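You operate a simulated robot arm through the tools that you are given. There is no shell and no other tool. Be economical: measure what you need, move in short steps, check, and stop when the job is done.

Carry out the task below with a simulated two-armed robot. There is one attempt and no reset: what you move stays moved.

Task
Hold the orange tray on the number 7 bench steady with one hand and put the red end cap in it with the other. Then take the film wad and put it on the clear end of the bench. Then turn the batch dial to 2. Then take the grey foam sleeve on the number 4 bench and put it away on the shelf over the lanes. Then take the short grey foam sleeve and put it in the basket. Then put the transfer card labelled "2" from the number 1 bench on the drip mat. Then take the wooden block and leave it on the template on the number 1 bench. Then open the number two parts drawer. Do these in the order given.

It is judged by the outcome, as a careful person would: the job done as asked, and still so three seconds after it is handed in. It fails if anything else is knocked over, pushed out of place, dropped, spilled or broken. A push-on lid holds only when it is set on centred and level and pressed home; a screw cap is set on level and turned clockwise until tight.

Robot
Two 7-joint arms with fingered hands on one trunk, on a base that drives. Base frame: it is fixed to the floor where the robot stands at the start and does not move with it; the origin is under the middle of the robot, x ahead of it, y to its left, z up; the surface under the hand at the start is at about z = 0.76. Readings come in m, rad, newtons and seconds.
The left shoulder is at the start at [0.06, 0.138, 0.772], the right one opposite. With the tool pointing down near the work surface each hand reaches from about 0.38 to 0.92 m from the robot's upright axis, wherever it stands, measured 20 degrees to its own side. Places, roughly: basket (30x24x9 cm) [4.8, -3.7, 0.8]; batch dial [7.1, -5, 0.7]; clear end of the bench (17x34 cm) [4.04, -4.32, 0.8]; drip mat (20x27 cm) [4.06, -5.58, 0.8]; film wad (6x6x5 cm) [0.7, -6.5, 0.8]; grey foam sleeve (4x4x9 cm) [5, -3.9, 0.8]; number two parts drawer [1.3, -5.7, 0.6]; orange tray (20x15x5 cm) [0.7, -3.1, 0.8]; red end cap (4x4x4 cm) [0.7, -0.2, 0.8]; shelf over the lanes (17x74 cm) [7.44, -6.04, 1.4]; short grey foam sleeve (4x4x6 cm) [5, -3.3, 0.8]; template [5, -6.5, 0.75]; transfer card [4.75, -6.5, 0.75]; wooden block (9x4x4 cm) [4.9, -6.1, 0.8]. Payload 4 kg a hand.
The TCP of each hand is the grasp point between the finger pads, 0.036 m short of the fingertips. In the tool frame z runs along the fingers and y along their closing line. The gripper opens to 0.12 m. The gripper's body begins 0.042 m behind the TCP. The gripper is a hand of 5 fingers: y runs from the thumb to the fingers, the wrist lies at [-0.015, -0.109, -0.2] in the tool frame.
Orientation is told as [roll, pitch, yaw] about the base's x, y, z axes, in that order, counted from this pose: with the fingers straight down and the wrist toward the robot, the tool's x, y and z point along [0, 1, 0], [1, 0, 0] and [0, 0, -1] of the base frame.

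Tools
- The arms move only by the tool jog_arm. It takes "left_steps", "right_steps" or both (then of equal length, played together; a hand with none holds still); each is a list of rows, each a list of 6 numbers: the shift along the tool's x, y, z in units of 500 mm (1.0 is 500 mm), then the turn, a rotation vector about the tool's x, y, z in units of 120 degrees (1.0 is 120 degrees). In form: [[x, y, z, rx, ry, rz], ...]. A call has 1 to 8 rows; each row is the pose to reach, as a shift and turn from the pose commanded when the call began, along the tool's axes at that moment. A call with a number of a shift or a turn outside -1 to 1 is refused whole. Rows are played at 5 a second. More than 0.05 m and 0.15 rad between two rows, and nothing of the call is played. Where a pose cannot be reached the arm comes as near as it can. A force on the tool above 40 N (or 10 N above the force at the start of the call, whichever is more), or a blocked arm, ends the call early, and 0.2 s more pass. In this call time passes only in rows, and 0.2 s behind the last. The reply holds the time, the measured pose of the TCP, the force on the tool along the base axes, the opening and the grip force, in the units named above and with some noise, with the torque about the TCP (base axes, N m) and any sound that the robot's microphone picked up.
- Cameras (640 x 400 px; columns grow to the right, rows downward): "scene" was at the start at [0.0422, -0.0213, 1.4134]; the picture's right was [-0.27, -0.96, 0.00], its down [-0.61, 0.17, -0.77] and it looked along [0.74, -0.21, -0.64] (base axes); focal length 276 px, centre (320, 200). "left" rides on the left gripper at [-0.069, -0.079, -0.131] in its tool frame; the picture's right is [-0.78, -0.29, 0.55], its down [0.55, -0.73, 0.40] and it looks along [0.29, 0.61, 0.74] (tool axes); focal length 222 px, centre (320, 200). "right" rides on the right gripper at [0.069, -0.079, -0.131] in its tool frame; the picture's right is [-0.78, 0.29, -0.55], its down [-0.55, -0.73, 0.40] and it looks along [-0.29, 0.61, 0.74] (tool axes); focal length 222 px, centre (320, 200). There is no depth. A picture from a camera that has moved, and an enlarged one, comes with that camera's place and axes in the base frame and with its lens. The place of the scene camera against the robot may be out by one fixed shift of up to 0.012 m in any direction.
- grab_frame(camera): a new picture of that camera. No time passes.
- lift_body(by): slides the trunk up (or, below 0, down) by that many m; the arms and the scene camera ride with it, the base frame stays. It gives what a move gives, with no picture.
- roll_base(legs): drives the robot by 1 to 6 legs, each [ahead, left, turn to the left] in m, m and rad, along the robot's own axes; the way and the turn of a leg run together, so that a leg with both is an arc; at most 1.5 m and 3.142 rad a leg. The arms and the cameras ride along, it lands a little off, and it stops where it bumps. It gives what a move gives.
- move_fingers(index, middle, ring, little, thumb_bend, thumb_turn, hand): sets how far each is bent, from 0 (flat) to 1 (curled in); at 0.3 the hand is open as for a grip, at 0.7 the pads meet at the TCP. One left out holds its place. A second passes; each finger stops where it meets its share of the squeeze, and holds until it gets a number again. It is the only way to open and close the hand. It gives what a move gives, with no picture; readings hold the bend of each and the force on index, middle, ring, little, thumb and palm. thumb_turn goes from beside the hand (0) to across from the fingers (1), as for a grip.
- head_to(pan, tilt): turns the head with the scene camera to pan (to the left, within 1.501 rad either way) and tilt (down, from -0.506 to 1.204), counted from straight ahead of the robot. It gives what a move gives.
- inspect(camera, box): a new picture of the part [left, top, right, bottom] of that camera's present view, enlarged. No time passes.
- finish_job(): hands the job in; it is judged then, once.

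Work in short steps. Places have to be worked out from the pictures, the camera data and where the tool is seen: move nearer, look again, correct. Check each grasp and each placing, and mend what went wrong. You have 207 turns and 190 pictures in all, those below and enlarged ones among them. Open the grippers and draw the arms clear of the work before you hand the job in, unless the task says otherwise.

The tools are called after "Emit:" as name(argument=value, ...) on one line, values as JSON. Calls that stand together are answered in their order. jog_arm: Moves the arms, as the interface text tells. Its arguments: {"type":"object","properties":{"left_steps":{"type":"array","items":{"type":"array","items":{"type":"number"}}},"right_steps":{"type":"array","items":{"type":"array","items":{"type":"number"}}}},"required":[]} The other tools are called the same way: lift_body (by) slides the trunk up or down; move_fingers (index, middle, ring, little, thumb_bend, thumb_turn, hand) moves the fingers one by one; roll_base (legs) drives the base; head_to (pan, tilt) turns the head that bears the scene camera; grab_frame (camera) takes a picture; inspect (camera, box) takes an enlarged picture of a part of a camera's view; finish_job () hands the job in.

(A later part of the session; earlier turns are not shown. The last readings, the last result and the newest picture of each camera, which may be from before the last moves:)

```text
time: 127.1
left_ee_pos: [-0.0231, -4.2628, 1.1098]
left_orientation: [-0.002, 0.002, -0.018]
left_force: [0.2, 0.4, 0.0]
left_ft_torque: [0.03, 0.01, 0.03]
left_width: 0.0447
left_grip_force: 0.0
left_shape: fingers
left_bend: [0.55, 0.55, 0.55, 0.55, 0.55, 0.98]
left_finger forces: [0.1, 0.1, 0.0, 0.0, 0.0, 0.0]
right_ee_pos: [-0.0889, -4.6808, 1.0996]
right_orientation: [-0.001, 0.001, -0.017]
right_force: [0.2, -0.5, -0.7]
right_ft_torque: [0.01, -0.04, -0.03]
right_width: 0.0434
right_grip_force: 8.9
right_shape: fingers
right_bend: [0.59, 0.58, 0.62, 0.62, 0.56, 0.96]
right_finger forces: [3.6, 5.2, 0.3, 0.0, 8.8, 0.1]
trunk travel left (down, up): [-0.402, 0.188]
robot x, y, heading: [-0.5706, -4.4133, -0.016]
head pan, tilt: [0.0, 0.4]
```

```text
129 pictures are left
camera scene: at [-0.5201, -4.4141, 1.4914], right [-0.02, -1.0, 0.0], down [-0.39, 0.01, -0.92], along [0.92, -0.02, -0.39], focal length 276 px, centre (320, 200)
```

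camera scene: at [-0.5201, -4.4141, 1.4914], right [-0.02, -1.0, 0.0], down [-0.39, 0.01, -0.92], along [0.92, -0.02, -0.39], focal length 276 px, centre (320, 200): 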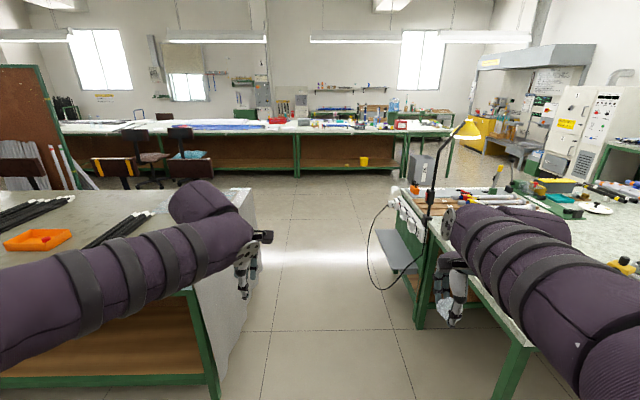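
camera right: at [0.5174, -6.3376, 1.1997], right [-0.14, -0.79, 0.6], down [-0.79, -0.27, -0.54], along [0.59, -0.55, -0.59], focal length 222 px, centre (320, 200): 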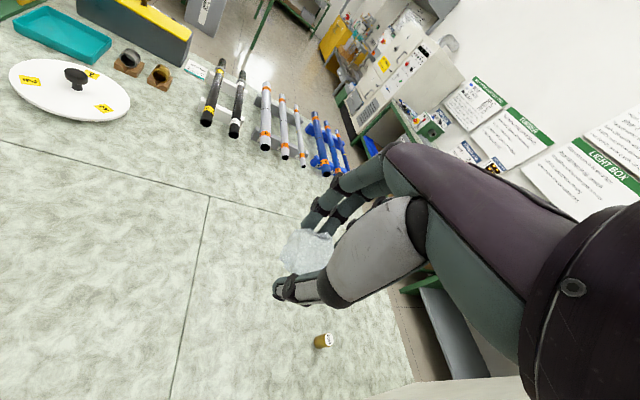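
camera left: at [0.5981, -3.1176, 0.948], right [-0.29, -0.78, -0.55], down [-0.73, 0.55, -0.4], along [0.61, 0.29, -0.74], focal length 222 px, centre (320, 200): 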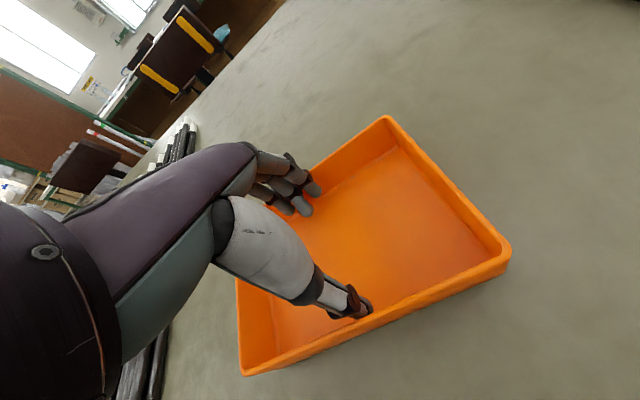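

The gap between bench 7's cloth end (y≈-3.97) and the island's shelf/cord (y≈-4.78) is about 0.8 m; base radius is ~0.33. I centre at y≈-4.37 and advance in checked legs.

Emit:
roll_base(legs=[[0, 0.045, 0.017], [0.55, 0, 0]])

Emit:
head_to(pan=-0.1, tilt=0.7)

Emit:
grab_frame(camera="scene")

```text
time: 130.8
left_ee_pos: [0.5366, -4.2191, 1.1111]
left_orientation: [0.0, 0.002, -0.01]
left_force: [-0.7, 0.2, -0.8]
left_ft_torque: [-0.03, 0.02, 0.0]
left_width: 0.0444
left_grip_force: 0.1
left_shape: fingers
left_bend: [0.55, 0.55, 0.55, 0.55, 0.55, 0.98]
left_finger forces: [0.0, 0.0, 0.0, 0.0, 0.1, 0.1]
right_ee_pos: [0.4733, -4.6365, 1.098]
right_orientation: [0.0, 0.001, -0.008]
right_force: [0.2, -0.5, 0.2]
right_ft_torque: [0.03, 0.01, -0.03]
right_width: 0.0434
right_grip_force: 8.9
right_shape: fingers
right_bend: [0.59, 0.58, 0.62, 0.62, 0.56, 0.96]
right_finger forces: [3.5, 5.2, 0.2, 0.0, 8.9, 0.0]
trunk travel left (down, up): [-0.402, 0.188]
robot x, y, heading: [-0.0097, -4.3728, -0.006]
head pan, tilt: [0.0, 0.4]
```

```text
time: 131.6
left_ee_pos: [0.5348, -4.2192, 1.1116]
left_orientation: [0.0, 0.001, -0.009]
left_force: [-0.7, -0.4, -0.5]
left_ft_torque: [-0.04, -0.01, 0.03]
left_width: 0.0446
left_grip_force: 0.1
left_shape: fingers
left_bend: [0.55, 0.55, 0.55, 0.55, 0.55, 0.98]
left_finger forces: [0.0, 0.1, 0.0, 0.0, 0.0, 0.0]
right_ee_pos: [0.4724, -4.6367, 1.0985]
right_orientation: [0.0, 0.0, -0.008]
right_force: [-0.4, 0.2, 0.4]
right_ft_torque: [0.02, 0.02, -0.02]
right_width: 0.043
right_grip_force: 8.8
right_shape: fingers
right_bend: [0.59, 0.58, 0.62, 0.62, 0.56, 0.96]
right_finger forces: [3.5, 5.1, 0.4, 0.0, 8.9, 0.0]
trunk travel left (down, up): [-0.402, 0.188]
robot x, y, heading: [-0.0143, -4.3744, -0.009]
head pan, tilt: [-0.099, 0.7]
```

```text
128 pictures are left
camera scene: at [0.0309, -4.3817, 1.4647], right [-0.11, -0.99, 0.0], down [-0.64, 0.07, -0.77], along [0.76, -0.08, -0.64], focal length 276 px, centre (320, 200)
```

scene: 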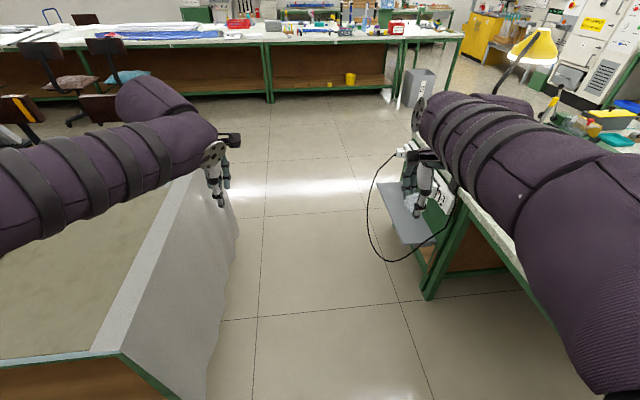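

Clearance is a few centimetres on each side at y≈-4.355. I advance in small checked legs.

Emit:
roll_base(legs=[[0, 0.017, 0.009], [0.4, 0, 0]])

Emit:
grab_frame(camera="scene")

```text
time: 134.4
left_ee_pos: [0.9299, -4.2035, 1.1095]
left_orientation: [-0.001, 0.002, -0.009]
left_force: [0.8, 0.2, 0.1]
left_ft_torque: [-0.01, 0.01, -0.01]
left_width: 0.0447
left_grip_force: 0.2
left_shape: fingers
left_bend: [0.55, 0.55, 0.55, 0.55, 0.55, 0.98]
left_finger forces: [0.0, 0.0, 0.0, 0.1, 0.0, 0.0]
right_ee_pos: [0.866, -4.6214, 1.0983]
right_orientation: [0.001, 0.0, -0.009]
right_force: [-0.1, 0.2, 0.7]
right_ft_torque: [-0.03, 0.02, 0.02]
right_width: 0.0432
right_grip_force: 8.4
right_shape: fingers
right_bend: [0.59, 0.58, 0.62, 0.62, 0.56, 0.96]
right_finger forces: [3.5, 5.1, 0.2, 0.1, 8.8, 0.0]
trunk travel left (down, up): [-0.402, 0.188]
robot x, y, heading: [0.382, -4.3576, -0.009]
head pan, tilt: [-0.099, 0.7]
```

```text
127 pictures are left
camera scene: at [0.4251, -4.3668, 1.4645], right [-0.11, -0.99, 0.0], down [-0.64, 0.07, -0.76], along [0.76, -0.08, -0.64], focal length 276 px, centre (320, 200)
```

scene: 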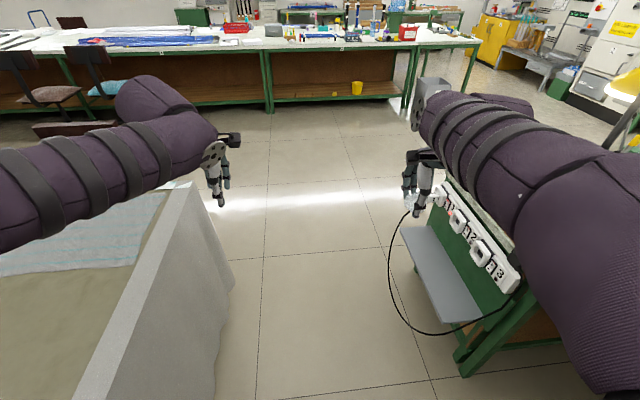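

Still centred. Continue.

Emit:
roll_base(legs=[[0, 0.006, 0.01], [0.45, 0, 0]])

Emit:
roll_base(legs=[[0.45, 0, 0.005]])

Emit:
grab_frame(camera="scene")

```text
time: 137.5
left_ee_pos: [1.3726, -4.1868, 1.111]
left_orientation: [0.0, 0.002, 0.008]
left_force: [0.5, 0.6, -0.1]
left_ft_torque: [-0.03, -0.01, -0.01]
left_width: 0.0445
left_grip_force: 0.2
left_shape: fingers
left_bend: [0.55, 0.55, 0.55, 0.55, 0.55, 0.98]
left_finger forces: [0.1, 0.1, 0.1, 0.0, 0.1, 0.0]
right_ee_pos: [1.3143, -4.6057, 1.0975]
right_orientation: [-0.002, 0.001, 0.007]
right_force: [-0.3, 0.0, -0.3]
right_ft_torque: [-0.02, 0.03, 0.03]
right_width: 0.0434
right_grip_force: 9.2
right_shape: fingers
right_bend: [0.59, 0.58, 0.62, 0.62, 0.56, 0.96]
right_finger forces: [3.5, 5.1, 0.4, 0.1, 8.8, 0.0]
trunk travel left (down, up): [-0.402, 0.188]
robot x, y, heading: [0.825, -4.3534, 0.006]
head pan, tilt: [-0.099, 0.7]
```

```text
time: 140.2
left_ee_pos: [1.815, -4.1889, 1.1104]
left_orientation: [-0.001, 0.001, 0.002]
left_force: [-0.9, -0.3, 0.0]
left_ft_torque: [0.01, 0.02, -0.01]
left_width: 0.0444
left_grip_force: 0.2
left_shape: fingers
left_bend: [0.55, 0.55, 0.55, 0.55, 0.55, 0.98]
left_finger forces: [0.0, 0.0, 0.1, 0.1, 0.0, 0.1]
right_ee_pos: [1.7564, -4.6058, 1.0975]
right_orientation: [0.001, 0.001, 0.002]
right_force: [0.7, -0.2, -1.1]
right_ft_torque: [0.02, 0.01, 0.02]
right_width: 0.0432
right_grip_force: 8.7
right_shape: fingers
right_bend: [0.59, 0.58, 0.62, 0.62, 0.56, 0.96]
right_finger forces: [3.5, 5.0, 0.3, 0.0, 8.7, 0.0]
trunk travel left (down, up): [-0.402, 0.188]
robot x, y, heading: [1.2694, -4.3489, -0.001]
head pan, tilt: [-0.099, 0.7]
```

```text
126 pictures are left
camera scene: at [1.3127, -4.3568, 1.4646], right [-0.1, -1.0, 0.0], down [-0.64, 0.06, -0.76], along [0.76, -0.07, -0.64], focal length 276 px, centre (320, 200)
```

scene: 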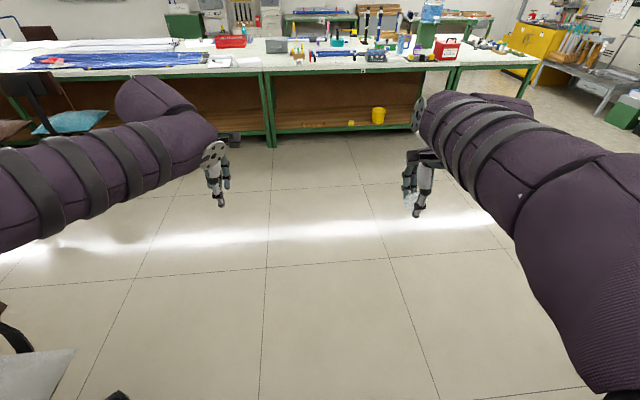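

Through the gap. The bench edge is at x≈3.9; the clear spot is right at its front. I drive to (3.42, -4.12).

Emit:
roll_base(legs=[[1.3, 0.15, 0], [0.85, 0.08, 0]])

Emit:
head_to(pan=-0.15, tilt=0.75)

Emit:
grab_frame(camera="scene")

```text
time: 151.0
left_ee_pos: [3.9886, -3.9421, 1.1096]
left_orientation: [0.002, 0.002, 0.016]
left_force: [0.2, 0.0, 0.1]
left_ft_torque: [0.02, 0.01, 0.05]
left_width: 0.0444
left_grip_force: 0.0
left_shape: fingers
left_bend: [0.55, 0.55, 0.55, 0.55, 0.55, 0.98]
left_finger forces: [0.0, 0.0, 0.1, 0.0, 0.0, 0.0]
right_ee_pos: [3.9352, -4.3615, 1.0984]
right_orientation: [-0.001, 0.003, 0.014]
right_force: [-0.4, -0.4, 0.1]
right_ft_torque: [0.01, 0.02, 0.03]
right_width: 0.0431
right_grip_force: 8.6
right_shape: fingers
right_bend: [0.59, 0.58, 0.62, 0.62, 0.56, 0.96]
right_finger forces: [3.5, 5.1, 0.3, 0.0, 8.7, 0.1]
trunk travel left (down, up): [-0.402, 0.188]
robot x, y, heading: [3.4442, -4.1123, 0.018]
head pan, tilt: [-0.099, 0.7]
```

```text
time: 151.6
left_ee_pos: [3.9886, -3.9434, 1.1104]
left_orientation: [-0.001, 0.001, 0.016]
left_force: [-0.3, 0.7, 0.1]
left_ft_torque: [0.01, 0.0, 0.01]
left_width: 0.0447
left_grip_force: 0.0
left_shape: fingers
left_bend: [0.55, 0.55, 0.55, 0.55, 0.55, 0.98]
left_finger forces: [0.0, 0.1, 0.2, 0.0, 0.0, 0.0]
right_ee_pos: [3.9354, -4.3607, 1.0996]
right_orientation: [0.0, 0.002, 0.015]
right_force: [0.1, -0.2, 0.4]
right_ft_torque: [0.0, 0.01, 0.0]
right_width: 0.0433
right_grip_force: 9.0
right_shape: fingers
right_bend: [0.59, 0.58, 0.62, 0.62, 0.56, 0.96]
right_finger forces: [3.6, 5.0, 0.4, 0.0, 8.7, 0.0]
trunk travel left (down, up): [-0.402, 0.188]
robot x, y, heading: [3.4459, -4.1098, 0.018]
head pan, tilt: [-0.15, 0.75]
```

```text
125 pictures are left
camera scene: at [3.4855, -4.1217, 1.4604], right [-0.13, -0.99, 0.0], down [-0.68, 0.09, -0.73], along [0.72, -0.1, -0.68], focal length 276 px, centre (320, 200)
```

scene: 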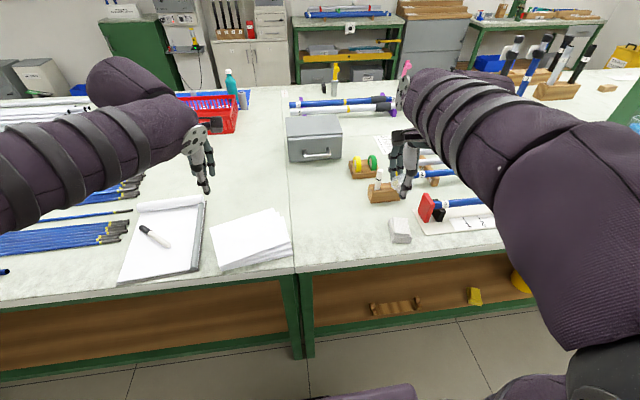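

The clear patch is between the papers and the white block, around (4.04, -4.30). I bring the wad over it at about (4.04, -4.28).

Emit:
jog_arm(right_steps=[[0.032, 0.042, 0.07, 0, 0, 0], [0.064, 0.084, 0.14, 0, 0, 0], [0.096, 0.126, 0.21, 0, 0, 0], [0.128, 0.168, 0.28, 0, 0, 0], [0.16, 0.21, 0.35, 0, 0, 0]])

Emit:
grab_frame(camera="right")

Emit:
grab_frame(camera="scene")

```text
time: 152.8
left_ee_pos: [3.9882, -3.9432, 1.1106]
left_orientation: [0.001, 0.002, 0.016]
left_force: [-0.6, -0.1, -1.1]
left_ft_torque: [0.02, 0.02, 0.02]
left_width: 0.0444
left_grip_force: 0.2
left_shape: fingers
left_bend: [0.55, 0.55, 0.55, 0.55, 0.55, 0.98]
left_finger forces: [0.0, 0.0, 0.1, 0.0, 0.0, 0.0]
right_ee_pos: [4.0419, -4.2817, 0.923]
right_orientation: [0.001, 0.002, 0.015]
right_force: [0.6, 1.1, -0.6]
right_ft_torque: [0.0, -0.03, -0.02]
right_width: 0.0434
right_grip_force: 8.5
right_shape: fingers
right_bend: [0.59, 0.58, 0.62, 0.62, 0.56, 0.96]
right_finger forces: [3.5, 5.2, 0.3, 0.1, 8.6, 0.1]
trunk travel left (down, up): [-0.402, 0.188]
robot x, y, heading: [3.4422, -4.109, 0.01]
head pan, tilt: [-0.15, 0.75]
```

```text
124 pictures are left
camera right: at [3.961, -4.2128, 1.0545], right [0.3, -0.78, 0.55], down [-0.73, -0.56, -0.4], along [0.62, -0.28, -0.74], focal length 222 px, centre (320, 200)
```

right: 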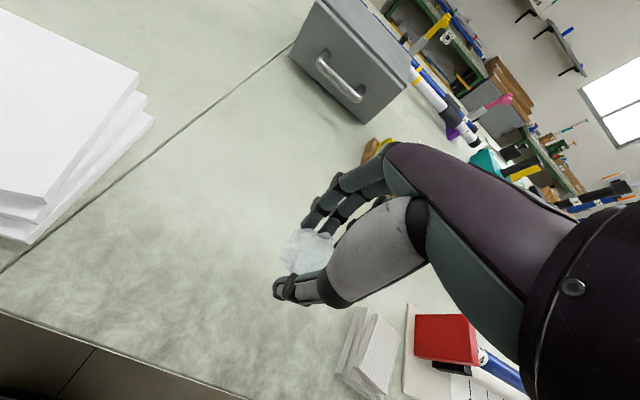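

```text
123 pictures are left
camera scene: at [3.4862, -4.1216, 1.4603], right [-0.13, -0.99, 0.0], down [-0.68, 0.09, -0.73], along [0.72, -0.1, -0.68], focal length 276 px, centre (320, 200)
```

scene: 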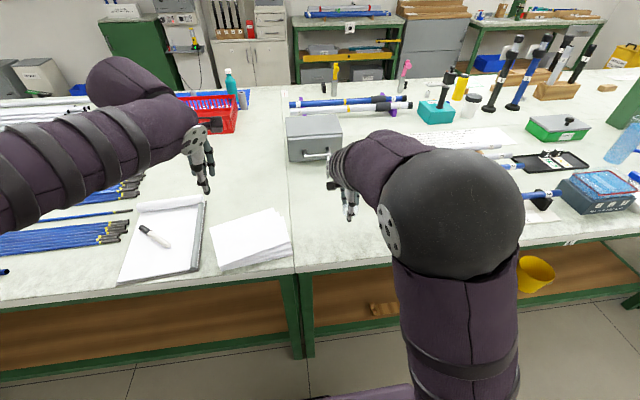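

Spot below is clear. Lower and release.

Emit:
jog_arm(right_steps=[[0, 0, 0.08, 0, 0, 0], [0, 0, 0.15, 0, 0, 0], [0, 0, 0.19, 0, 0, 0], [0, 0, 0.205, 0, 0, 0]])

Emit:
grab_frame(camera="right")

```text
time: 153.6
left_ee_pos: [3.9886, -3.9432, 1.1101]
left_orientation: [0.001, 0.003, 0.016]
left_force: [1.1, 0.0, -0.7]
left_ft_torque: [0.06, 0.01, -0.01]
left_width: 0.0446
left_grip_force: 0.0
left_shape: fingers
left_bend: [0.55, 0.55, 0.55, 0.55, 0.55, 0.98]
left_finger forces: [0.1, 0.0, 0.0, 0.0, 0.1, 0.0]
right_ee_pos: [4.0447, -4.2774, 0.8405]
right_orientation: [0.006, -0.02, 0.017]
right_force: [-3.8, 0.2, 17.8]
right_ft_torque: [0.07, 0.78, 0.03]
right_width: 0.033
right_grip_force: 9.7
right_shape: fingers
right_bend: [0.61, 0.62, 0.62, 0.62, 0.6, 0.97]
right_finger forces: [0.7, 0.4, 0.0, 0.1, 18.8, 0.1]
trunk travel left (down, up): [-0.402, 0.188]
robot x, y, heading: [3.445, -4.1105, 0.018]
head pan, tilt: [-0.15, 0.75]
stopped in row 4 (right hand): the force on the tool passed its limit at 56 N (the readings are from after the stop); the commanded pose is now the measured one
```

```text
122 pictures are left
camera right: at [3.9607, -4.2096, 0.9697], right [0.29, -0.78, 0.55], down [-0.72, -0.56, -0.41], along [0.63, -0.27, -0.73], focal length 222 px, centre (320, 200)
```

right: 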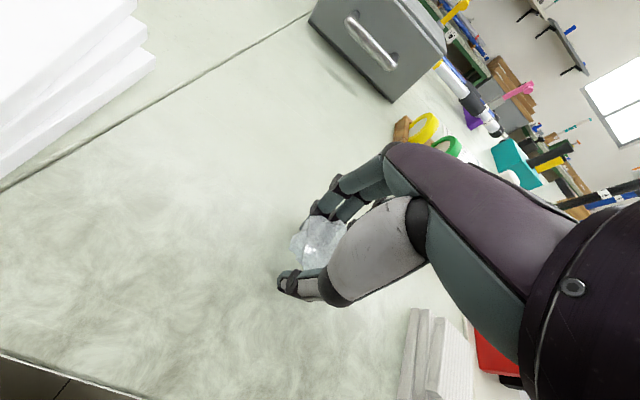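

Contact reached (bench here is slightly higher). I open the hand.

Emit:
move_fingers(hand="right", index=0.42, middle=0.42, ring=0.42, little=0.42, thumb_bend=0.35)

Emit:
jog_arm(right_steps=[[0, 0, -0.06, 0, 0, 0], [0, 0, -0.14, 0, 0, 0], [0, 0, -0.22, 0, 0, 0], [0, -0.04, -0.3, 0, 0, 0], [0, -0.1, -0.36, 0, 0, 0]])

Emit:
grab_frame(camera="right")

```text
time: 154.6
left_ee_pos: [3.9867, -3.942, 1.1119]
left_orientation: [0.001, 0.001, 0.015]
left_force: [-0.2, 0.8, 0.3]
left_ft_torque: [0.02, 0.05, 0.01]
left_width: 0.0447
left_grip_force: 0.1
left_shape: fingers
left_bend: [0.55, 0.55, 0.55, 0.55, 0.55, 0.98]
left_finger forces: [0.1, 0.0, 0.0, 0.0, 0.1, 0.0]
right_ee_pos: [4.0442, -4.2778, 0.8392]
right_orientation: [0.003, -0.02, 0.016]
right_force: [-4.0, 2.0, 16.8]
right_ft_torque: [0.19, -0.69, 0.09]
right_width: 0.0916
right_grip_force: 8.8
right_shape: fingers
right_bend: [0.43, 0.42, 0.42, 0.42, 0.35, 0.97]
right_finger forces: [12.4, 5.1, 0.0, 0.0, 0.1, 0.0]
trunk travel left (down, up): [-0.402, 0.188]
robot x, y, heading: [3.4427, -4.1121, 0.018]
head pan, tilt: [-0.15, 0.75]
```

```text
time: 155.8
left_ee_pos: [3.988, -3.9411, 1.1115]
left_orientation: [0.001, -0.001, 0.016]
left_force: [0.4, 0.3, -0.8]
left_ft_torque: [0.04, 0.02, -0.01]
left_width: 0.0445
left_grip_force: 0.0
left_shape: fingers
left_bend: [0.55, 0.55, 0.55, 0.55, 0.55, 0.98]
left_finger forces: [0.0, 0.0, 0.0, 0.0, 0.0, 0.0]
right_ee_pos: [3.9898, -4.2799, 1.018]
right_orientation: [0.005, -0.014, 0.016]
right_force: [0.8, 0.4, -0.1]
right_ft_torque: [0.01, 0.01, 0.03]
right_width: 0.0939
right_grip_force: 0.0
right_shape: fingers
right_bend: [0.42, 0.42, 0.42, 0.42, 0.35, 0.97]
right_finger forces: [0.0, 0.0, 0.0, 0.0, 0.1, 0.0]
trunk travel left (down, up): [-0.402, 0.188]
robot x, y, heading: [3.4434, -4.115, 0.019]
head pan, tilt: [-0.15, 0.75]
```

```text
121 pictures are left
camera right: at [3.9067, -4.2104, 1.1488], right [0.29, -0.78, 0.55], down [-0.72, -0.56, -0.41], along [0.63, -0.27, -0.73], focal length 222 px, centre (320, 200)
```

right: 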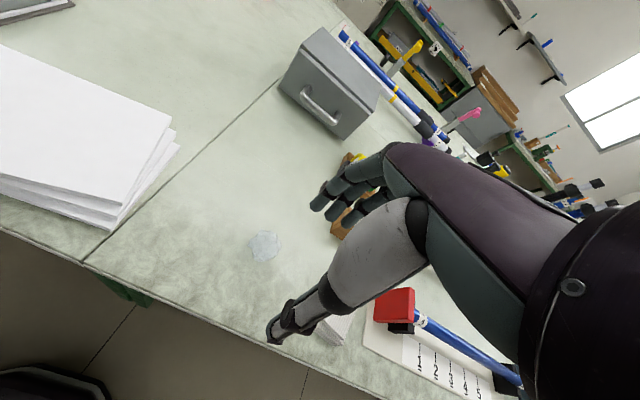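

The wad rests at (4.06, -4.28) inside the clear patch. I tuck the right arm up and survey the way to the dial at (7.1, -5).

Emit:
jog_arm(right_steps=[[0, -0.02, -0.08, 0, 0, 0], [0, -0.04, -0.16, 0, 0, 0]])

Emit:
lift_body(by=0.18)

Emit:
head_to(pan=-0.35, tilt=0.3)

Emit:
grab_frame(camera="scene")

Emit:
inspect(camera="scene", box=[200, 60, 440, 210])

```text
time: 156.4
left_ee_pos: [3.9886, -3.943, 1.1107]
left_orientation: [-0.002, 0.002, 0.015]
left_force: [0.3, -0.6, 0.3]
left_ft_torque: [0.0, 0.04, 0.01]
left_width: 0.0444
left_grip_force: 0.0
left_shape: fingers
left_bend: [0.55, 0.55, 0.55, 0.55, 0.55, 0.98]
left_finger forces: [0.1, 0.1, 0.1, 0.0, 0.0, 0.0]
right_ee_pos: [3.9676, -4.2813, 1.0956]
right_orientation: [0.004, -0.016, 0.017]
right_force: [-0.1, 0.0, 0.5]
right_ft_torque: [0.01, 0.01, 0.03]
right_width: 0.0942
right_grip_force: 0.1
right_shape: fingers
right_bend: [0.42, 0.42, 0.42, 0.42, 0.35, 0.97]
right_finger forces: [0.0, 0.1, 0.1, 0.0, 0.0, 0.0]
trunk travel left (down, up): [-0.402, 0.188]
robot x, y, heading: [3.4436, -4.1104, 0.016]
head pan, tilt: [-0.15, 0.75]
```

```text
time: 158.4
left_ee_pos: [3.9887, -3.9429, 1.2903]
left_orientation: [0.0, 0.002, 0.015]
left_force: [0.0, -0.3, 0.2]
left_ft_torque: [-0.02, 0.02, 0.02]
left_width: 0.0442
left_grip_force: 0.1
left_shape: fingers
left_bend: [0.55, 0.55, 0.55, 0.55, 0.55, 0.98]
left_finger forces: [0.0, 0.0, 0.0, 0.1, 0.0, 0.0]
right_ee_pos: [3.9696, -4.2817, 1.2772]
right_orientation: [0.004, -0.017, 0.016]
right_force: [-0.7, 1.1, 0.5]
right_ft_torque: [0.01, 0.01, -0.01]
right_width: 0.0941
right_grip_force: 0.2
right_shape: fingers
right_bend: [0.42, 0.42, 0.42, 0.42, 0.35, 0.97]
right_finger forces: [0.0, 0.1, 0.0, 0.0, 0.0, 0.0]
trunk travel left (down, up): [-0.582, 0.008]
robot x, y, heading: [3.4384, -4.1105, 0.013]
head pan, tilt: [-0.15, 0.75]
```

```text
time: 159.3
left_ee_pos: [3.989, -3.9429, 1.2903]
left_orientation: [-0.001, 0.001, 0.015]
left_force: [0.0, -0.8, -1.5]
left_ft_torque: [0.01, -0.01, 0.01]
left_width: 0.0446
left_grip_force: 0.0
left_shape: fingers
left_bend: [0.55, 0.55, 0.55, 0.55, 0.55, 0.98]
left_finger forces: [0.0, 0.1, 0.1, 0.0, 0.0, 0.0]
right_ee_pos: [3.9693, -4.2819, 1.2765]
right_orientation: [0.004, -0.016, 0.014]
right_force: [0.6, -0.4, -0.1]
right_ft_torque: [0.0, -0.02, -0.04]
right_width: 0.094
right_grip_force: 0.0
right_shape: fingers
right_bend: [0.42, 0.42, 0.42, 0.42, 0.35, 0.97]
right_finger forces: [0.1, 0.0, 0.0, 0.1, 0.0, 0.1]
trunk travel left (down, up): [-0.582, 0.008]
robot x, y, heading: [3.4425, -4.1105, 0.013]
head pan, tilt: [-0.351, 0.3]
```

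```text
120 pictures are left
camera scene: at [3.4917, -4.1413, 1.6806], right [-0.33, -0.94, 0.0], down [-0.28, 0.1, -0.95], along [0.9, -0.31, -0.3], focal length 276 px, centre (320, 200)
```

scene: 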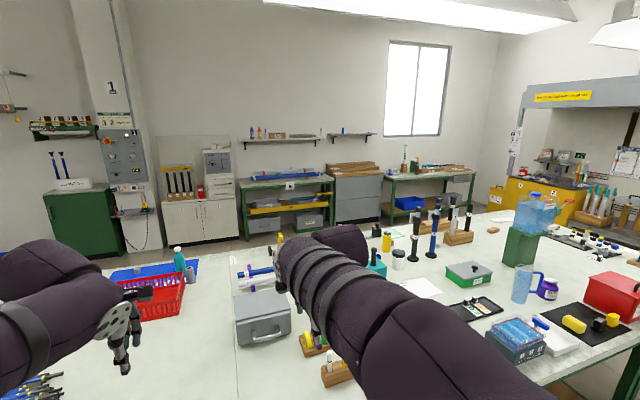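

```text
2.67 times, centred on (320, 135) of scene
camera zoom: at [3.4917, -4.1413, 1.6806], right [-0.33, -0.94, 0.0], down [-0.28, 0.1, -0.95], along [0.9, -0.31, -0.3], focal length 735 px, centre (320, 373)
```

zoom: 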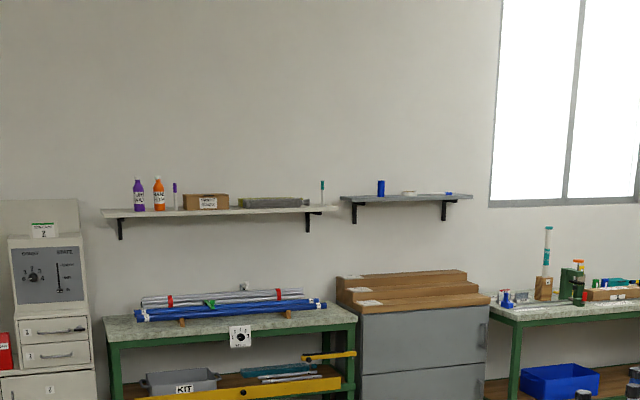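

The batch dial is on the front of the far wall bench; the aisle there is reached around the benches' south end. I back off and strafe south, then look.

Emit:
roll_base(legs=[[-0.5, 0, -0.015], [0, -1.5, 0]])

Emit:
head_to(pan=-0.7, tilt=0.45)

Emit:
grab_frame(camera="scene")

```text
time: 169.2
left_ee_pos: [3.4969, -5.4317, 1.2901]
left_orientation: [0.0, 0.0, 0.007]
left_force: [0.2, -0.3, 0.2]
left_ft_torque: [-0.02, 0.03, 0.0]
left_width: 0.0446
left_grip_force: 0.1
left_shape: fingers
left_bend: [0.55, 0.55, 0.55, 0.55, 0.55, 0.98]
left_finger forces: [0.1, 0.0, 0.0, 0.0, 0.0, 0.0]
right_ee_pos: [3.4743, -5.7713, 1.2743]
right_orientation: [0.003, -0.015, 0.009]
right_force: [0.1, -0.1, 0.2]
right_ft_torque: [0.01, 0.03, 0.0]
right_width: 0.0939
right_grip_force: 0.1
right_shape: fingers
right_bend: [0.42, 0.42, 0.42, 0.42, 0.35, 0.97]
right_finger forces: [0.1, 0.0, 0.0, 0.1, 0.0, 0.0]
trunk travel left (down, up): [-0.582, 0.008]
robot x, y, heading: [2.9462, -5.5985, 0.005]
head pan, tilt: [-0.351, 0.3]
```

```text
time: 170.0
left_ee_pos: [3.4978, -5.431, 1.2896]
left_orientation: [0.002, 0.002, 0.007]
left_force: [-0.2, -0.5, 0.6]
left_ft_torque: [0.03, 0.03, 0.03]
left_width: 0.0448
left_grip_force: 0.1
left_shape: fingers
left_bend: [0.55, 0.55, 0.55, 0.55, 0.55, 0.98]
left_finger forces: [0.0, 0.1, 0.1, 0.0, 0.1, 0.0]
right_ee_pos: [3.4748, -5.7701, 1.277]
right_orientation: [0.004, -0.015, 0.008]
right_force: [-0.2, -0.3, 0.1]
right_ft_torque: [0.04, -0.03, -0.02]
right_width: 0.0939
right_grip_force: 0.0
right_shape: fingers
right_bend: [0.42, 0.42, 0.42, 0.42, 0.35, 0.97]
right_finger forces: [0.0, 0.0, 0.0, 0.0, 0.0, 0.0]
trunk travel left (down, up): [-0.582, 0.008]
robot x, y, heading: [2.954, -5.5997, 0.006]
head pan, tilt: [-0.7, 0.45]
```

```text
118 pictures are left
camera scene: at [2.9818, -5.6538, 1.6668], right [-0.64, -0.77, 0.0], down [-0.33, 0.28, -0.9], along [0.69, -0.57, -0.43], focal length 276 px, centre (320, 200)
```

scene: 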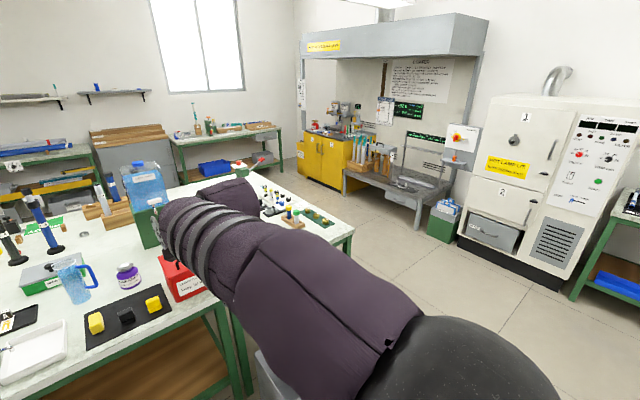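

The gap at the bench's south end (y -6.7 to about -8) is wide. I drive down to y≈-7.35, then east to x≈6.05.

Emit:
roll_base(legs=[[0, -1.5, 0], [0, -0.25, 0], [1.0, 0, 0]])

Emit:
head_to(pan=0, tilt=0.5)

Emit:
grab_frame(camera="scene")

```text
time: 183.5
left_ee_pos: [4.5064, -7.0806, 1.2908]
left_orientation: [0.0, 0.001, 0.065]
left_force: [0.1, 0.3, 0.0]
left_ft_torque: [0.02, -0.01, -0.01]
left_width: 0.0444
left_grip_force: 0.1
left_shape: fingers
left_bend: [0.55, 0.55, 0.55, 0.55, 0.55, 0.98]
left_finger forces: [0.0, 0.0, 0.0, 0.1, 0.0, 0.0]
right_ee_pos: [4.5015, -7.4186, 1.276]
right_orientation: [0.003, -0.015, 0.065]
right_force: [0.3, -0.7, 0.5]
right_ft_torque: [-0.01, 0.0, -0.02]
right_width: 0.094
right_grip_force: 0.0
right_shape: fingers
right_bend: [0.42, 0.42, 0.42, 0.42, 0.35, 0.97]
right_finger forces: [0.0, 0.0, 0.2, 0.1, 0.0, 0.0]
trunk travel left (down, up): [-0.582, 0.008]
robot x, y, heading: [3.9705, -7.2788, 0.063]
head pan, tilt: [-0.7, 0.45]
```

```text
time: 184.6
left_ee_pos: [4.5045, -7.0799, 1.2912]
left_orientation: [-0.001, 0.001, 0.065]
left_force: [-0.5, -0.5, -0.1]
left_ft_torque: [0.01, 0.01, 0.0]
left_width: 0.0443
left_grip_force: 0.0
left_shape: fingers
left_bend: [0.55, 0.55, 0.55, 0.55, 0.55, 0.98]
left_finger forces: [0.0, 0.0, 0.0, 0.0, 0.1, 0.0]
right_ee_pos: [4.5017, -7.4194, 1.2752]
right_orientation: [0.003, -0.018, 0.064]
right_force: [0.7, -0.4, -0.2]
right_ft_torque: [-0.02, 0.02, -0.01]
right_width: 0.0941
right_grip_force: 0.1
right_shape: fingers
right_bend: [0.42, 0.42, 0.42, 0.42, 0.35, 0.97]
right_finger forces: [0.0, 0.0, 0.0, 0.0, 0.1, 0.0]
trunk travel left (down, up): [-0.582, 0.008]
robot x, y, heading: [3.9674, -7.2753, 0.064]
head pan, tilt: [0.0, 0.499]
```

```text
117 pictures are left
camera scene: at [4.0195, -7.27, 1.6623], right [0.06, -1.0, 0.0], down [-0.48, -0.03, -0.88], along [0.88, 0.06, -0.48], focal length 276 px, centre (320, 200)
```

scene: 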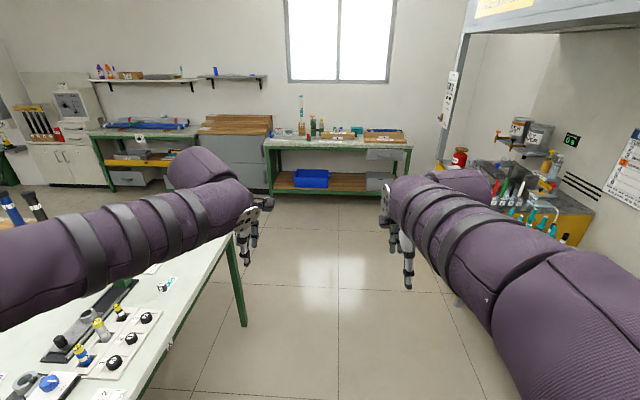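

Path is clear. Correct heading, go east, then strafe north toward the dial.

Emit:
roll_base(legs=[[0, 0, -0.064], [1.5, 0, 0], [0.58, 0, 0], [0, 1.5, 0]])

Emit:
head_to(pan=0.3, tilt=0.5)

Emit:
grab_frame(camera="scene")

```text
time: 202.6
left_ee_pos: [6.7024, -5.6639, 1.2904]
left_orientation: [0.001, 0.002, -0.056]
left_force: [-0.8, 0.5, -0.6]
left_ft_torque: [-0.02, -0.02, 0.0]
left_width: 0.0444
left_grip_force: 0.1
left_shape: fingers
left_bend: [0.55, 0.55, 0.55, 0.55, 0.55, 0.98]
left_finger forces: [0.1, 0.0, 0.0, 0.0, 0.1, 0.0]
right_ee_pos: [6.658, -6.0009, 1.2746]
right_orientation: [0.003, -0.018, -0.053]
right_force: [0.4, 0.4, -0.2]
right_ft_torque: [-0.06, 0.01, 0.0]
right_width: 0.0942
right_grip_force: 0.1
right_shape: fingers
right_bend: [0.42, 0.42, 0.42, 0.42, 0.35, 0.97]
right_finger forces: [0.1, 0.1, 0.1, 0.0, 0.1, 0.1]
trunk travel left (down, up): [-0.582, 0.008]
robot x, y, heading: [6.1441, -5.7935, -0.057]
head pan, tilt: [0.0, 0.499]
```

```text
time: 203.4
left_ee_pos: [6.7022, -5.6646, 1.2902]
left_orientation: [0.001, 0.001, -0.057]
left_force: [-0.2, 0.9, -0.7]
left_ft_torque: [-0.01, -0.02, 0.01]
left_width: 0.0446
left_grip_force: 0.1
left_shape: fingers
left_bend: [0.55, 0.55, 0.55, 0.55, 0.55, 0.98]
left_finger forces: [0.0, 0.0, 0.1, 0.0, 0.1, 0.0]
right_ee_pos: [6.6584, -6.0001, 1.276]
right_orientation: [0.005, -0.016, -0.055]
right_force: [0.6, 0.4, 0.0]
right_ft_torque: [0.01, 0.01, 0.02]
right_width: 0.0941
right_grip_force: 0.1
right_shape: fingers
right_bend: [0.42, 0.42, 0.42, 0.42, 0.35, 0.97]
right_finger forces: [0.0, 0.0, 0.1, 0.0, 0.1, 0.1]
trunk travel left (down, up): [-0.582, 0.008]
robot x, y, heading: [6.1441, -5.7939, -0.055]
head pan, tilt: [0.3, 0.499]
```

```text
116 pictures are left
camera scene: at [6.1947, -5.7687, 1.6623], right [0.24, -0.97, 0.0], down [-0.46, -0.12, -0.88], along [0.85, 0.21, -0.48], focal length 276 px, centre (320, 200)
```

scene: 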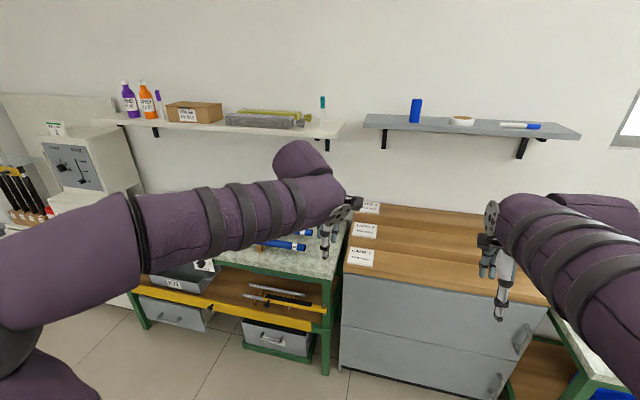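

The dial is further left. Fix heading and strafe to y≈-4.85, then look at it closely.

Emit:
roll_base(legs=[[0, 0, 0.055], [0.05, 0.95, 0]])

Emit:
head_to(pan=-0.15, tilt=0.8)

Emit:
grab_frame(camera="scene")

```text
time: 208.9
left_ee_pos: [6.7456, -4.6604, 1.2911]
left_orientation: [0.0, 0.003, -0.003]
left_force: [-0.2, 0.1, -0.4]
left_ft_torque: [-0.01, -0.02, 0.0]
left_width: 0.0443
left_grip_force: 0.1
left_shape: fingers
left_bend: [0.55, 0.55, 0.55, 0.55, 0.55, 0.98]
left_finger forces: [0.0, 0.0, 0.0, 0.1, 0.0, 0.1]
right_ee_pos: [6.7194, -4.9992, 1.2765]
right_orientation: [0.003, -0.016, -0.005]
right_force: [0.0, 0.2, -0.2]
right_ft_torque: [0.02, -0.01, 0.0]
right_width: 0.0939
right_grip_force: 0.0
right_shape: fingers
right_bend: [0.42, 0.42, 0.42, 0.42, 0.35, 0.97]
right_finger forces: [0.1, 0.0, 0.1, 0.0, 0.1, 0.0]
trunk travel left (down, up): [-0.582, 0.008]
robot x, y, heading: [6.1963, -4.8207, -0.004]
head pan, tilt: [0.3, 0.499]
```

```text
time: 209.8
left_ee_pos: [6.7453, -4.6619, 1.2898]
left_orientation: [0.0, 0.002, -0.003]
left_force: [-0.2, 0.2, -0.3]
left_ft_torque: [-0.02, -0.04, 0.0]
left_width: 0.0446
left_grip_force: 0.0
left_shape: fingers
left_bend: [0.55, 0.55, 0.55, 0.55, 0.55, 0.98]
left_finger forces: [0.0, 0.0, 0.0, 0.0, 0.0, 0.0]
right_ee_pos: [6.7196, -5.0001, 1.2763]
right_orientation: [0.003, -0.014, -0.001]
right_force: [-0.6, 0.0, 0.8]
right_ft_torque: [0.0, 0.0, -0.01]
right_width: 0.094
right_grip_force: 0.0
right_shape: fingers
right_bend: [0.42, 0.42, 0.42, 0.42, 0.35, 0.97]
right_finger forces: [0.0, 0.1, 0.0, 0.1, 0.0, 0.0]
trunk travel left (down, up): [-0.582, 0.008]
robot x, y, heading: [6.196, -4.8191, -0.004]
head pan, tilt: [-0.15, 0.799]
```

```text
115 pictures are left
camera scene: at [6.2369, -4.8304, 1.6364], right [-0.15, -0.99, 0.0], down [-0.71, 0.11, -0.7], along [0.69, -0.11, -0.72], focal length 276 px, centre (320, 200)
```

scene: 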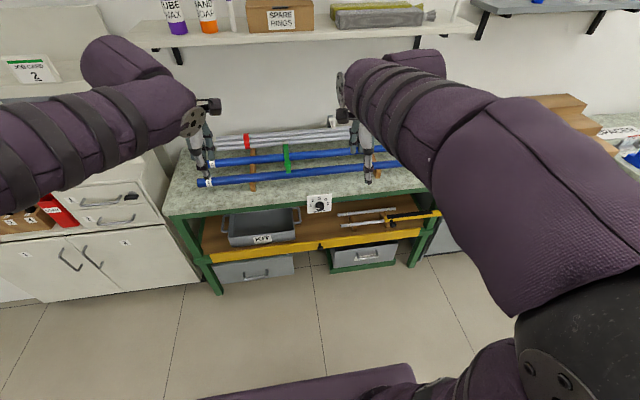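

Emit:
inspect(camera="scene", box=[290, 180, 350, 225])

```text
8.89 times, centred on (320, 202) of scene
camera zoom: at [6.2369, -4.8304, 1.6364], right [-0.15, -0.99, 0.0], down [-0.71, 0.11, -0.7], along [0.69, -0.11, -0.72], focal length 2449 px, centre (320, 178)
```

zoom: 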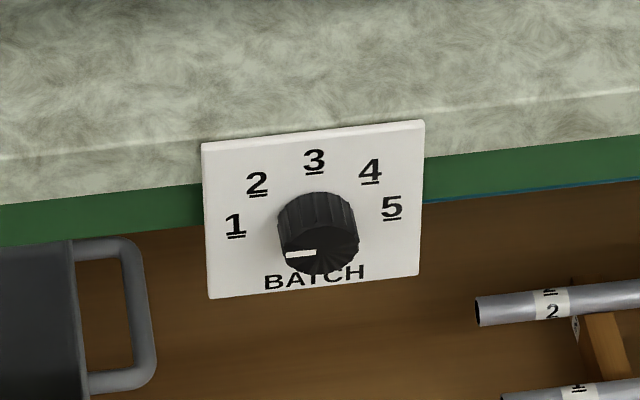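

The pointer is at 1 (9 o'clock), labels at 45° steps; I must turn the knob 45° clockwise. Knob centre ≈ (7.10, -4.967, 0.70), ~4 cm diameter. I lower the trunk and pitch the right hand so its fingers point forward.

Emit:
lift_body(by=-0.25)

Emit:
jog_arm(right_steps=[[0.006, 0.0236, 0.059, -0.068, 0, 0], [0.012, 0.047, 0.119, -0.136, 0, 0], [0.017, 0.071, 0.178, -0.205, 0, 0], [0.023, 0.094, 0.237, -0.273, 0, 0], [0.029, 0.118, 0.296, -0.341, 0, 0], [0.035, 0.142, 0.356, -0.409, 0, 0], [0.041, 0.165, 0.415, -0.477, 0, 0], [0.046, 0.189, 0.474, -0.546, 0, 0]])

Emit:
grab_frame(camera="scene")

```text
time: 212.4
left_ee_pos: [6.7453, -4.6609, 1.0394]
left_orientation: [0.001, 0.002, -0.003]
left_force: [0.4, 0.4, 0.4]
left_ft_torque: [0.0, -0.01, 0.0]
left_width: 0.0448
left_grip_force: 0.0
left_shape: fingers
left_bend: [0.55, 0.55, 0.55, 0.55, 0.55, 0.98]
left_finger forces: [0.0, 0.0, 0.0, 0.0, 0.1, 0.0]
right_ee_pos: [6.718, -4.9997, 1.0262]
right_orientation: [0.004, -0.016, -0.004]
right_force: [-0.7, 0.3, 0.9]
right_ft_torque: [-0.01, -0.02, -0.01]
right_width: 0.0941
right_grip_force: 0.0
right_shape: fingers
right_bend: [0.42, 0.42, 0.42, 0.42, 0.35, 0.97]
right_finger forces: [0.1, 0.1, 0.0, 0.0, 0.0, 0.1]
trunk travel left (down, up): [-0.332, 0.258]
robot x, y, heading: [6.197, -4.8234, -0.003]
head pan, tilt: [-0.15, 0.799]
```

```text
time: 214.2
left_ee_pos: [6.7456, -4.6618, 1.0399]
left_orientation: [0.003, 0.0, -0.004]
left_force: [0.1, 0.3, 0.0]
left_ft_torque: [0.0, -0.01, 0.0]
left_width: 0.0447
left_grip_force: 0.1
left_shape: fingers
left_bend: [0.55, 0.55, 0.55, 0.55, 0.55, 0.98]
left_finger forces: [0.0, 0.0, 0.1, 0.0, 0.0, 0.1]
right_ee_pos: [6.8168, -4.9759, 0.79]
right_orientation: [0.012, -1.161, -0.013]
right_force: [0.4, -0.6, -0.4]
right_ft_torque: [-0.01, 0.06, 0.0]
right_width: 0.0939
right_grip_force: 0.1
right_shape: fingers
right_bend: [0.42, 0.42, 0.42, 0.42, 0.35, 0.97]
right_finger forces: [0.0, 0.0, 0.0, 0.0, 0.0, 0.1]
trunk travel left (down, up): [-0.332, 0.258]
robot x, y, heading: [6.1979, -4.8203, -0.006]
head pan, tilt: [-0.15, 0.799]
```

```text
113 pictures are left
camera scene: at [6.2373, -4.8307, 1.3864], right [-0.15, -0.99, 0.0], down [-0.71, 0.11, -0.7], along [0.69, -0.11, -0.72], focal length 276 px, centre (320, 200)
```

scene: 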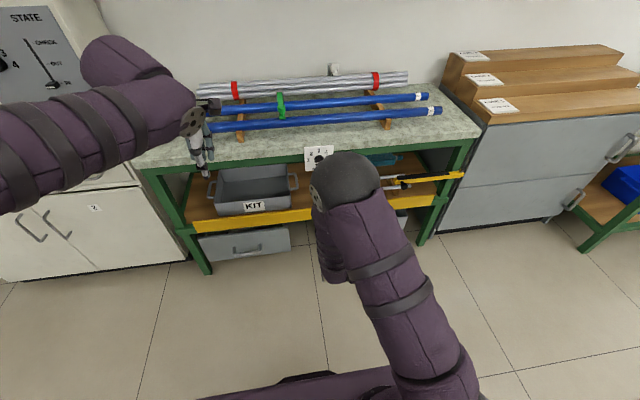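

Finish pitching to horizontal and use the wrist camera.

Emit:
jog_arm(right_steps=[[0, 0, 0, -0.065, 0, 0], [0, 0, 0, -0.13, 0, 0], [0, 0, 0, -0.195, 0, 0]])

Emit:
grab_frame(camera="right")

```text
time: 215.0
left_ee_pos: [6.7461, -4.6612, 1.0411]
left_orientation: [0.001, 0.002, -0.003]
left_force: [-0.2, 0.3, 0.0]
left_ft_torque: [-0.03, 0.0, 0.01]
left_width: 0.0444
left_grip_force: 0.1
left_shape: fingers
left_bend: [0.55, 0.55, 0.55, 0.55, 0.55, 0.98]
left_finger forces: [0.0, 0.0, 0.1, 0.0, 0.0, 0.0]
right_ee_pos: [6.8168, -4.9759, 0.7901]
right_orientation: [1.604, -1.567, -1.606]
right_force: [-0.8, -0.6, 0.5]
right_ft_torque: [0.01, 0.0, 0.02]
right_width: 0.0938
right_grip_force: 0.0
right_shape: fingers
right_bend: [0.42, 0.42, 0.42, 0.42, 0.35, 0.97]
right_finger forces: [0.1, 0.1, 0.0, 0.0, 0.0, 0.0]
trunk travel left (down, up): [-0.332, 0.258]
robot x, y, heading: [6.1961, -4.8204, -0.001]
head pan, tilt: [-0.15, 0.799]
```

```text
112 pictures are left
camera right: at [6.6846, -4.9047, 0.7122], right [-0.55, -0.79, 0.29], down [0.4, -0.55, -0.74], along [0.74, -0.29, 0.61], focal length 222 px, centre (320, 200)
```

right: 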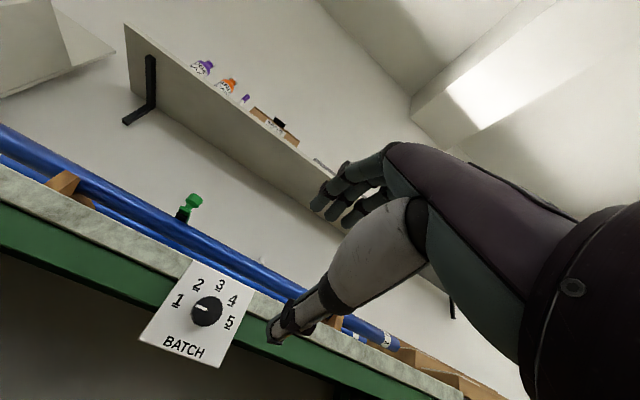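

Wrist view puts the knob at (7.06, -4.956, 0.742), pointer on 1. I narrow the fingers and line up, stopping short for a check.

Emit:
move_fingers(hand="right", index=0.5, middle=0.5, ring=0.5, little=0.5, thumb_bend=0.5)

Emit:
jog_arm(right_steps=[[0.019, -0.05, 0.06, 0, 0, 0], [0.038, -0.098, 0.12, 0, 0, 0], [0.038, -0.098, 0.2, 0, 0, 0], [0.038, -0.098, 0.27, 0, 0, 0], [0.038, -0.098, 0.34, 0, 0, 0]])

Emit:
grab_frame(camera="right")

```text
time: 216.0
left_ee_pos: [6.7452, -4.6609, 1.0408]
left_orientation: [0.0, 0.002, -0.003]
left_force: [-0.5, 0.1, 0.0]
left_ft_torque: [-0.01, -0.01, 0.02]
left_width: 0.0445
left_grip_force: 0.1
left_shape: fingers
left_bend: [0.55, 0.55, 0.55, 0.55, 0.55, 0.98]
left_finger forces: [0.0, 0.0, 0.1, 0.0, 0.0, 0.0]
right_ee_pos: [6.8167, -4.9752, 0.7919]
right_orientation: [0.871, -1.567, -0.87]
right_force: [0.8, 0.0, -0.3]
right_ft_torque: [-0.01, 0.0, 0.01]
right_width: 0.0605
right_grip_force: 0.0
right_shape: fingers
right_bend: [0.5, 0.5, 0.5, 0.5, 0.5, 0.97]
right_finger forces: [0.0, 0.1, 0.0, 0.0, 0.0, 0.0]
trunk travel left (down, up): [-0.332, 0.258]
robot x, y, heading: [6.1942, -4.821, 0.0]
head pan, tilt: [-0.15, 0.799]
```

```text
time: 217.2
left_ee_pos: [6.7455, -4.6615, 1.0409]
left_orientation: [0.001, 0.003, -0.004]
left_force: [-0.3, 0.0, 0.4]
left_ft_torque: [0.01, -0.01, 0.0]
left_width: 0.0445
left_grip_force: 0.0
left_shape: fingers
left_bend: [0.55, 0.55, 0.55, 0.55, 0.55, 0.98]
left_finger forces: [0.1, 0.0, 0.0, 0.1, 0.0, 0.1]
right_ee_pos: [6.9876, -4.9575, 0.7435]
right_orientation: [0.64, -1.566, -0.644]
right_force: [-0.6, 0.7, 0.8]
right_ft_torque: [0.0, -0.02, 0.0]
right_width: 0.0605
right_grip_force: 0.0
right_shape: fingers
right_bend: [0.5, 0.5, 0.5, 0.5, 0.5, 0.97]
right_finger forces: [0.1, 0.0, 0.1, 0.0, 0.1, 0.1]
trunk travel left (down, up): [-0.332, 0.258]
robot x, y, heading: [6.1939, -4.8216, -0.005]
head pan, tilt: [-0.15, 0.799]
```

```text
111 pictures are left
camera right: at [6.8559, -4.8863, 0.6653], right [-0.55, -0.78, 0.29], down [0.39, -0.55, -0.74], along [0.74, -0.29, 0.61], focal length 222 px, centre (320, 200)
```

right: 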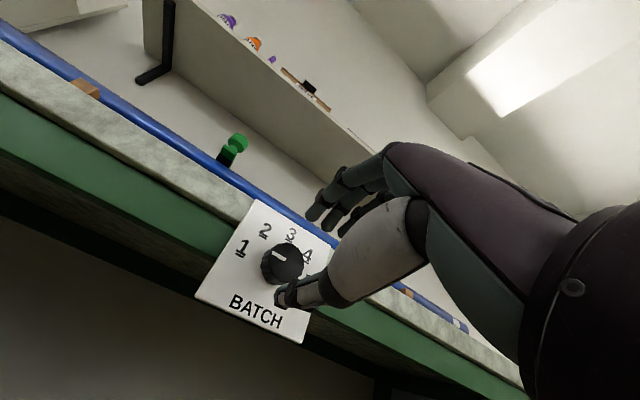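

Triangulated knob face: (7.052, -4.953, 0.741). I advance onto it and close the fingers.

Emit:
jog_arm(right_steps=[[0.008, -0.004, 0.03, 0, 0, 0], [0.008, -0.004, 0.06, 0, 0, 0], [0.008, -0.004, 0.086, 0, 0, 0]])

Emit:
move_fingers(hand="right", index=0.66, middle=0.66, ring=0.6, little=0.6, thumb_bend=0.66)

Emit:
grab_frame(camera="right")

```text
time: 218.0
left_ee_pos: [6.7466, -4.662, 1.0406]
left_orientation: [0.0, 0.002, -0.004]
left_force: [0.8, 0.7, 0.3]
left_ft_torque: [0.01, 0.03, -0.02]
left_width: 0.0444
left_grip_force: 0.1
left_shape: fingers
left_bend: [0.55, 0.55, 0.55, 0.55, 0.55, 0.98]
left_finger forces: [0.0, 0.1, 0.0, 0.1, 0.0, 0.0]
right_ee_pos: [7.0309, -4.9526, 0.7388]
right_orientation: [0.815, -1.568, -0.817]
right_force: [0.2, -0.6, -0.9]
right_ft_torque: [-0.01, -0.01, -0.04]
right_width: 0.0604
right_grip_force: 0.1
right_shape: fingers
right_bend: [0.5, 0.5, 0.5, 0.5, 0.5, 0.97]
right_finger forces: [0.0, 0.0, 0.0, 0.0, 0.1, 0.0]
trunk travel left (down, up): [-0.332, 0.258]
robot x, y, heading: [6.1968, -4.8216, -0.003]
head pan, tilt: [-0.15, 0.799]
```

```text
time: 219.0
left_ee_pos: [6.745, -4.6606, 1.0415]
left_orientation: [0.0, -0.002, -0.004]
left_force: [0.2, -0.6, -0.1]
left_ft_torque: [0.02, 0.01, 0.01]
left_width: 0.0445
left_grip_force: 0.0
left_shape: fingers
left_bend: [0.55, 0.55, 0.55, 0.55, 0.55, 0.98]
left_finger forces: [0.0, 0.0, 0.0, 0.0, 0.0, 0.1]
right_ee_pos: [7.0295, -4.9531, 0.7408]
right_orientation: [1.545, -1.566, -1.547]
right_force: [1.5, -0.8, 10.5]
right_ft_torque: [-0.02, -0.42, -0.07]
right_width: 0.0281
right_grip_force: 8.3
right_shape: fingers
right_bend: [0.61, 0.61, 0.6, 0.6, 0.63, 0.97]
right_finger forces: [5.9, 7.8, 0.1, 0.0, 3.1, 0.0]
trunk travel left (down, up): [-0.332, 0.258]
robot x, y, heading: [6.2, -4.8187, -0.004]
head pan, tilt: [-0.15, 0.799]
```

```text
110 pictures are left
camera right: at [6.8981, -4.8821, 0.6622], right [-0.55, -0.78, 0.29], down [0.4, -0.55, -0.74], along [0.74, -0.29, 0.61], focal length 222 px, centre (320, 200)
```

right: 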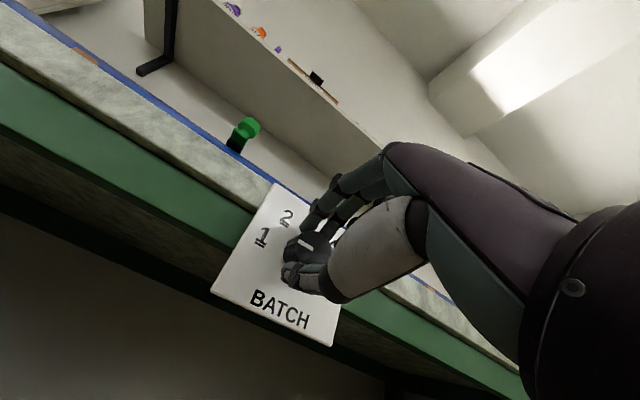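

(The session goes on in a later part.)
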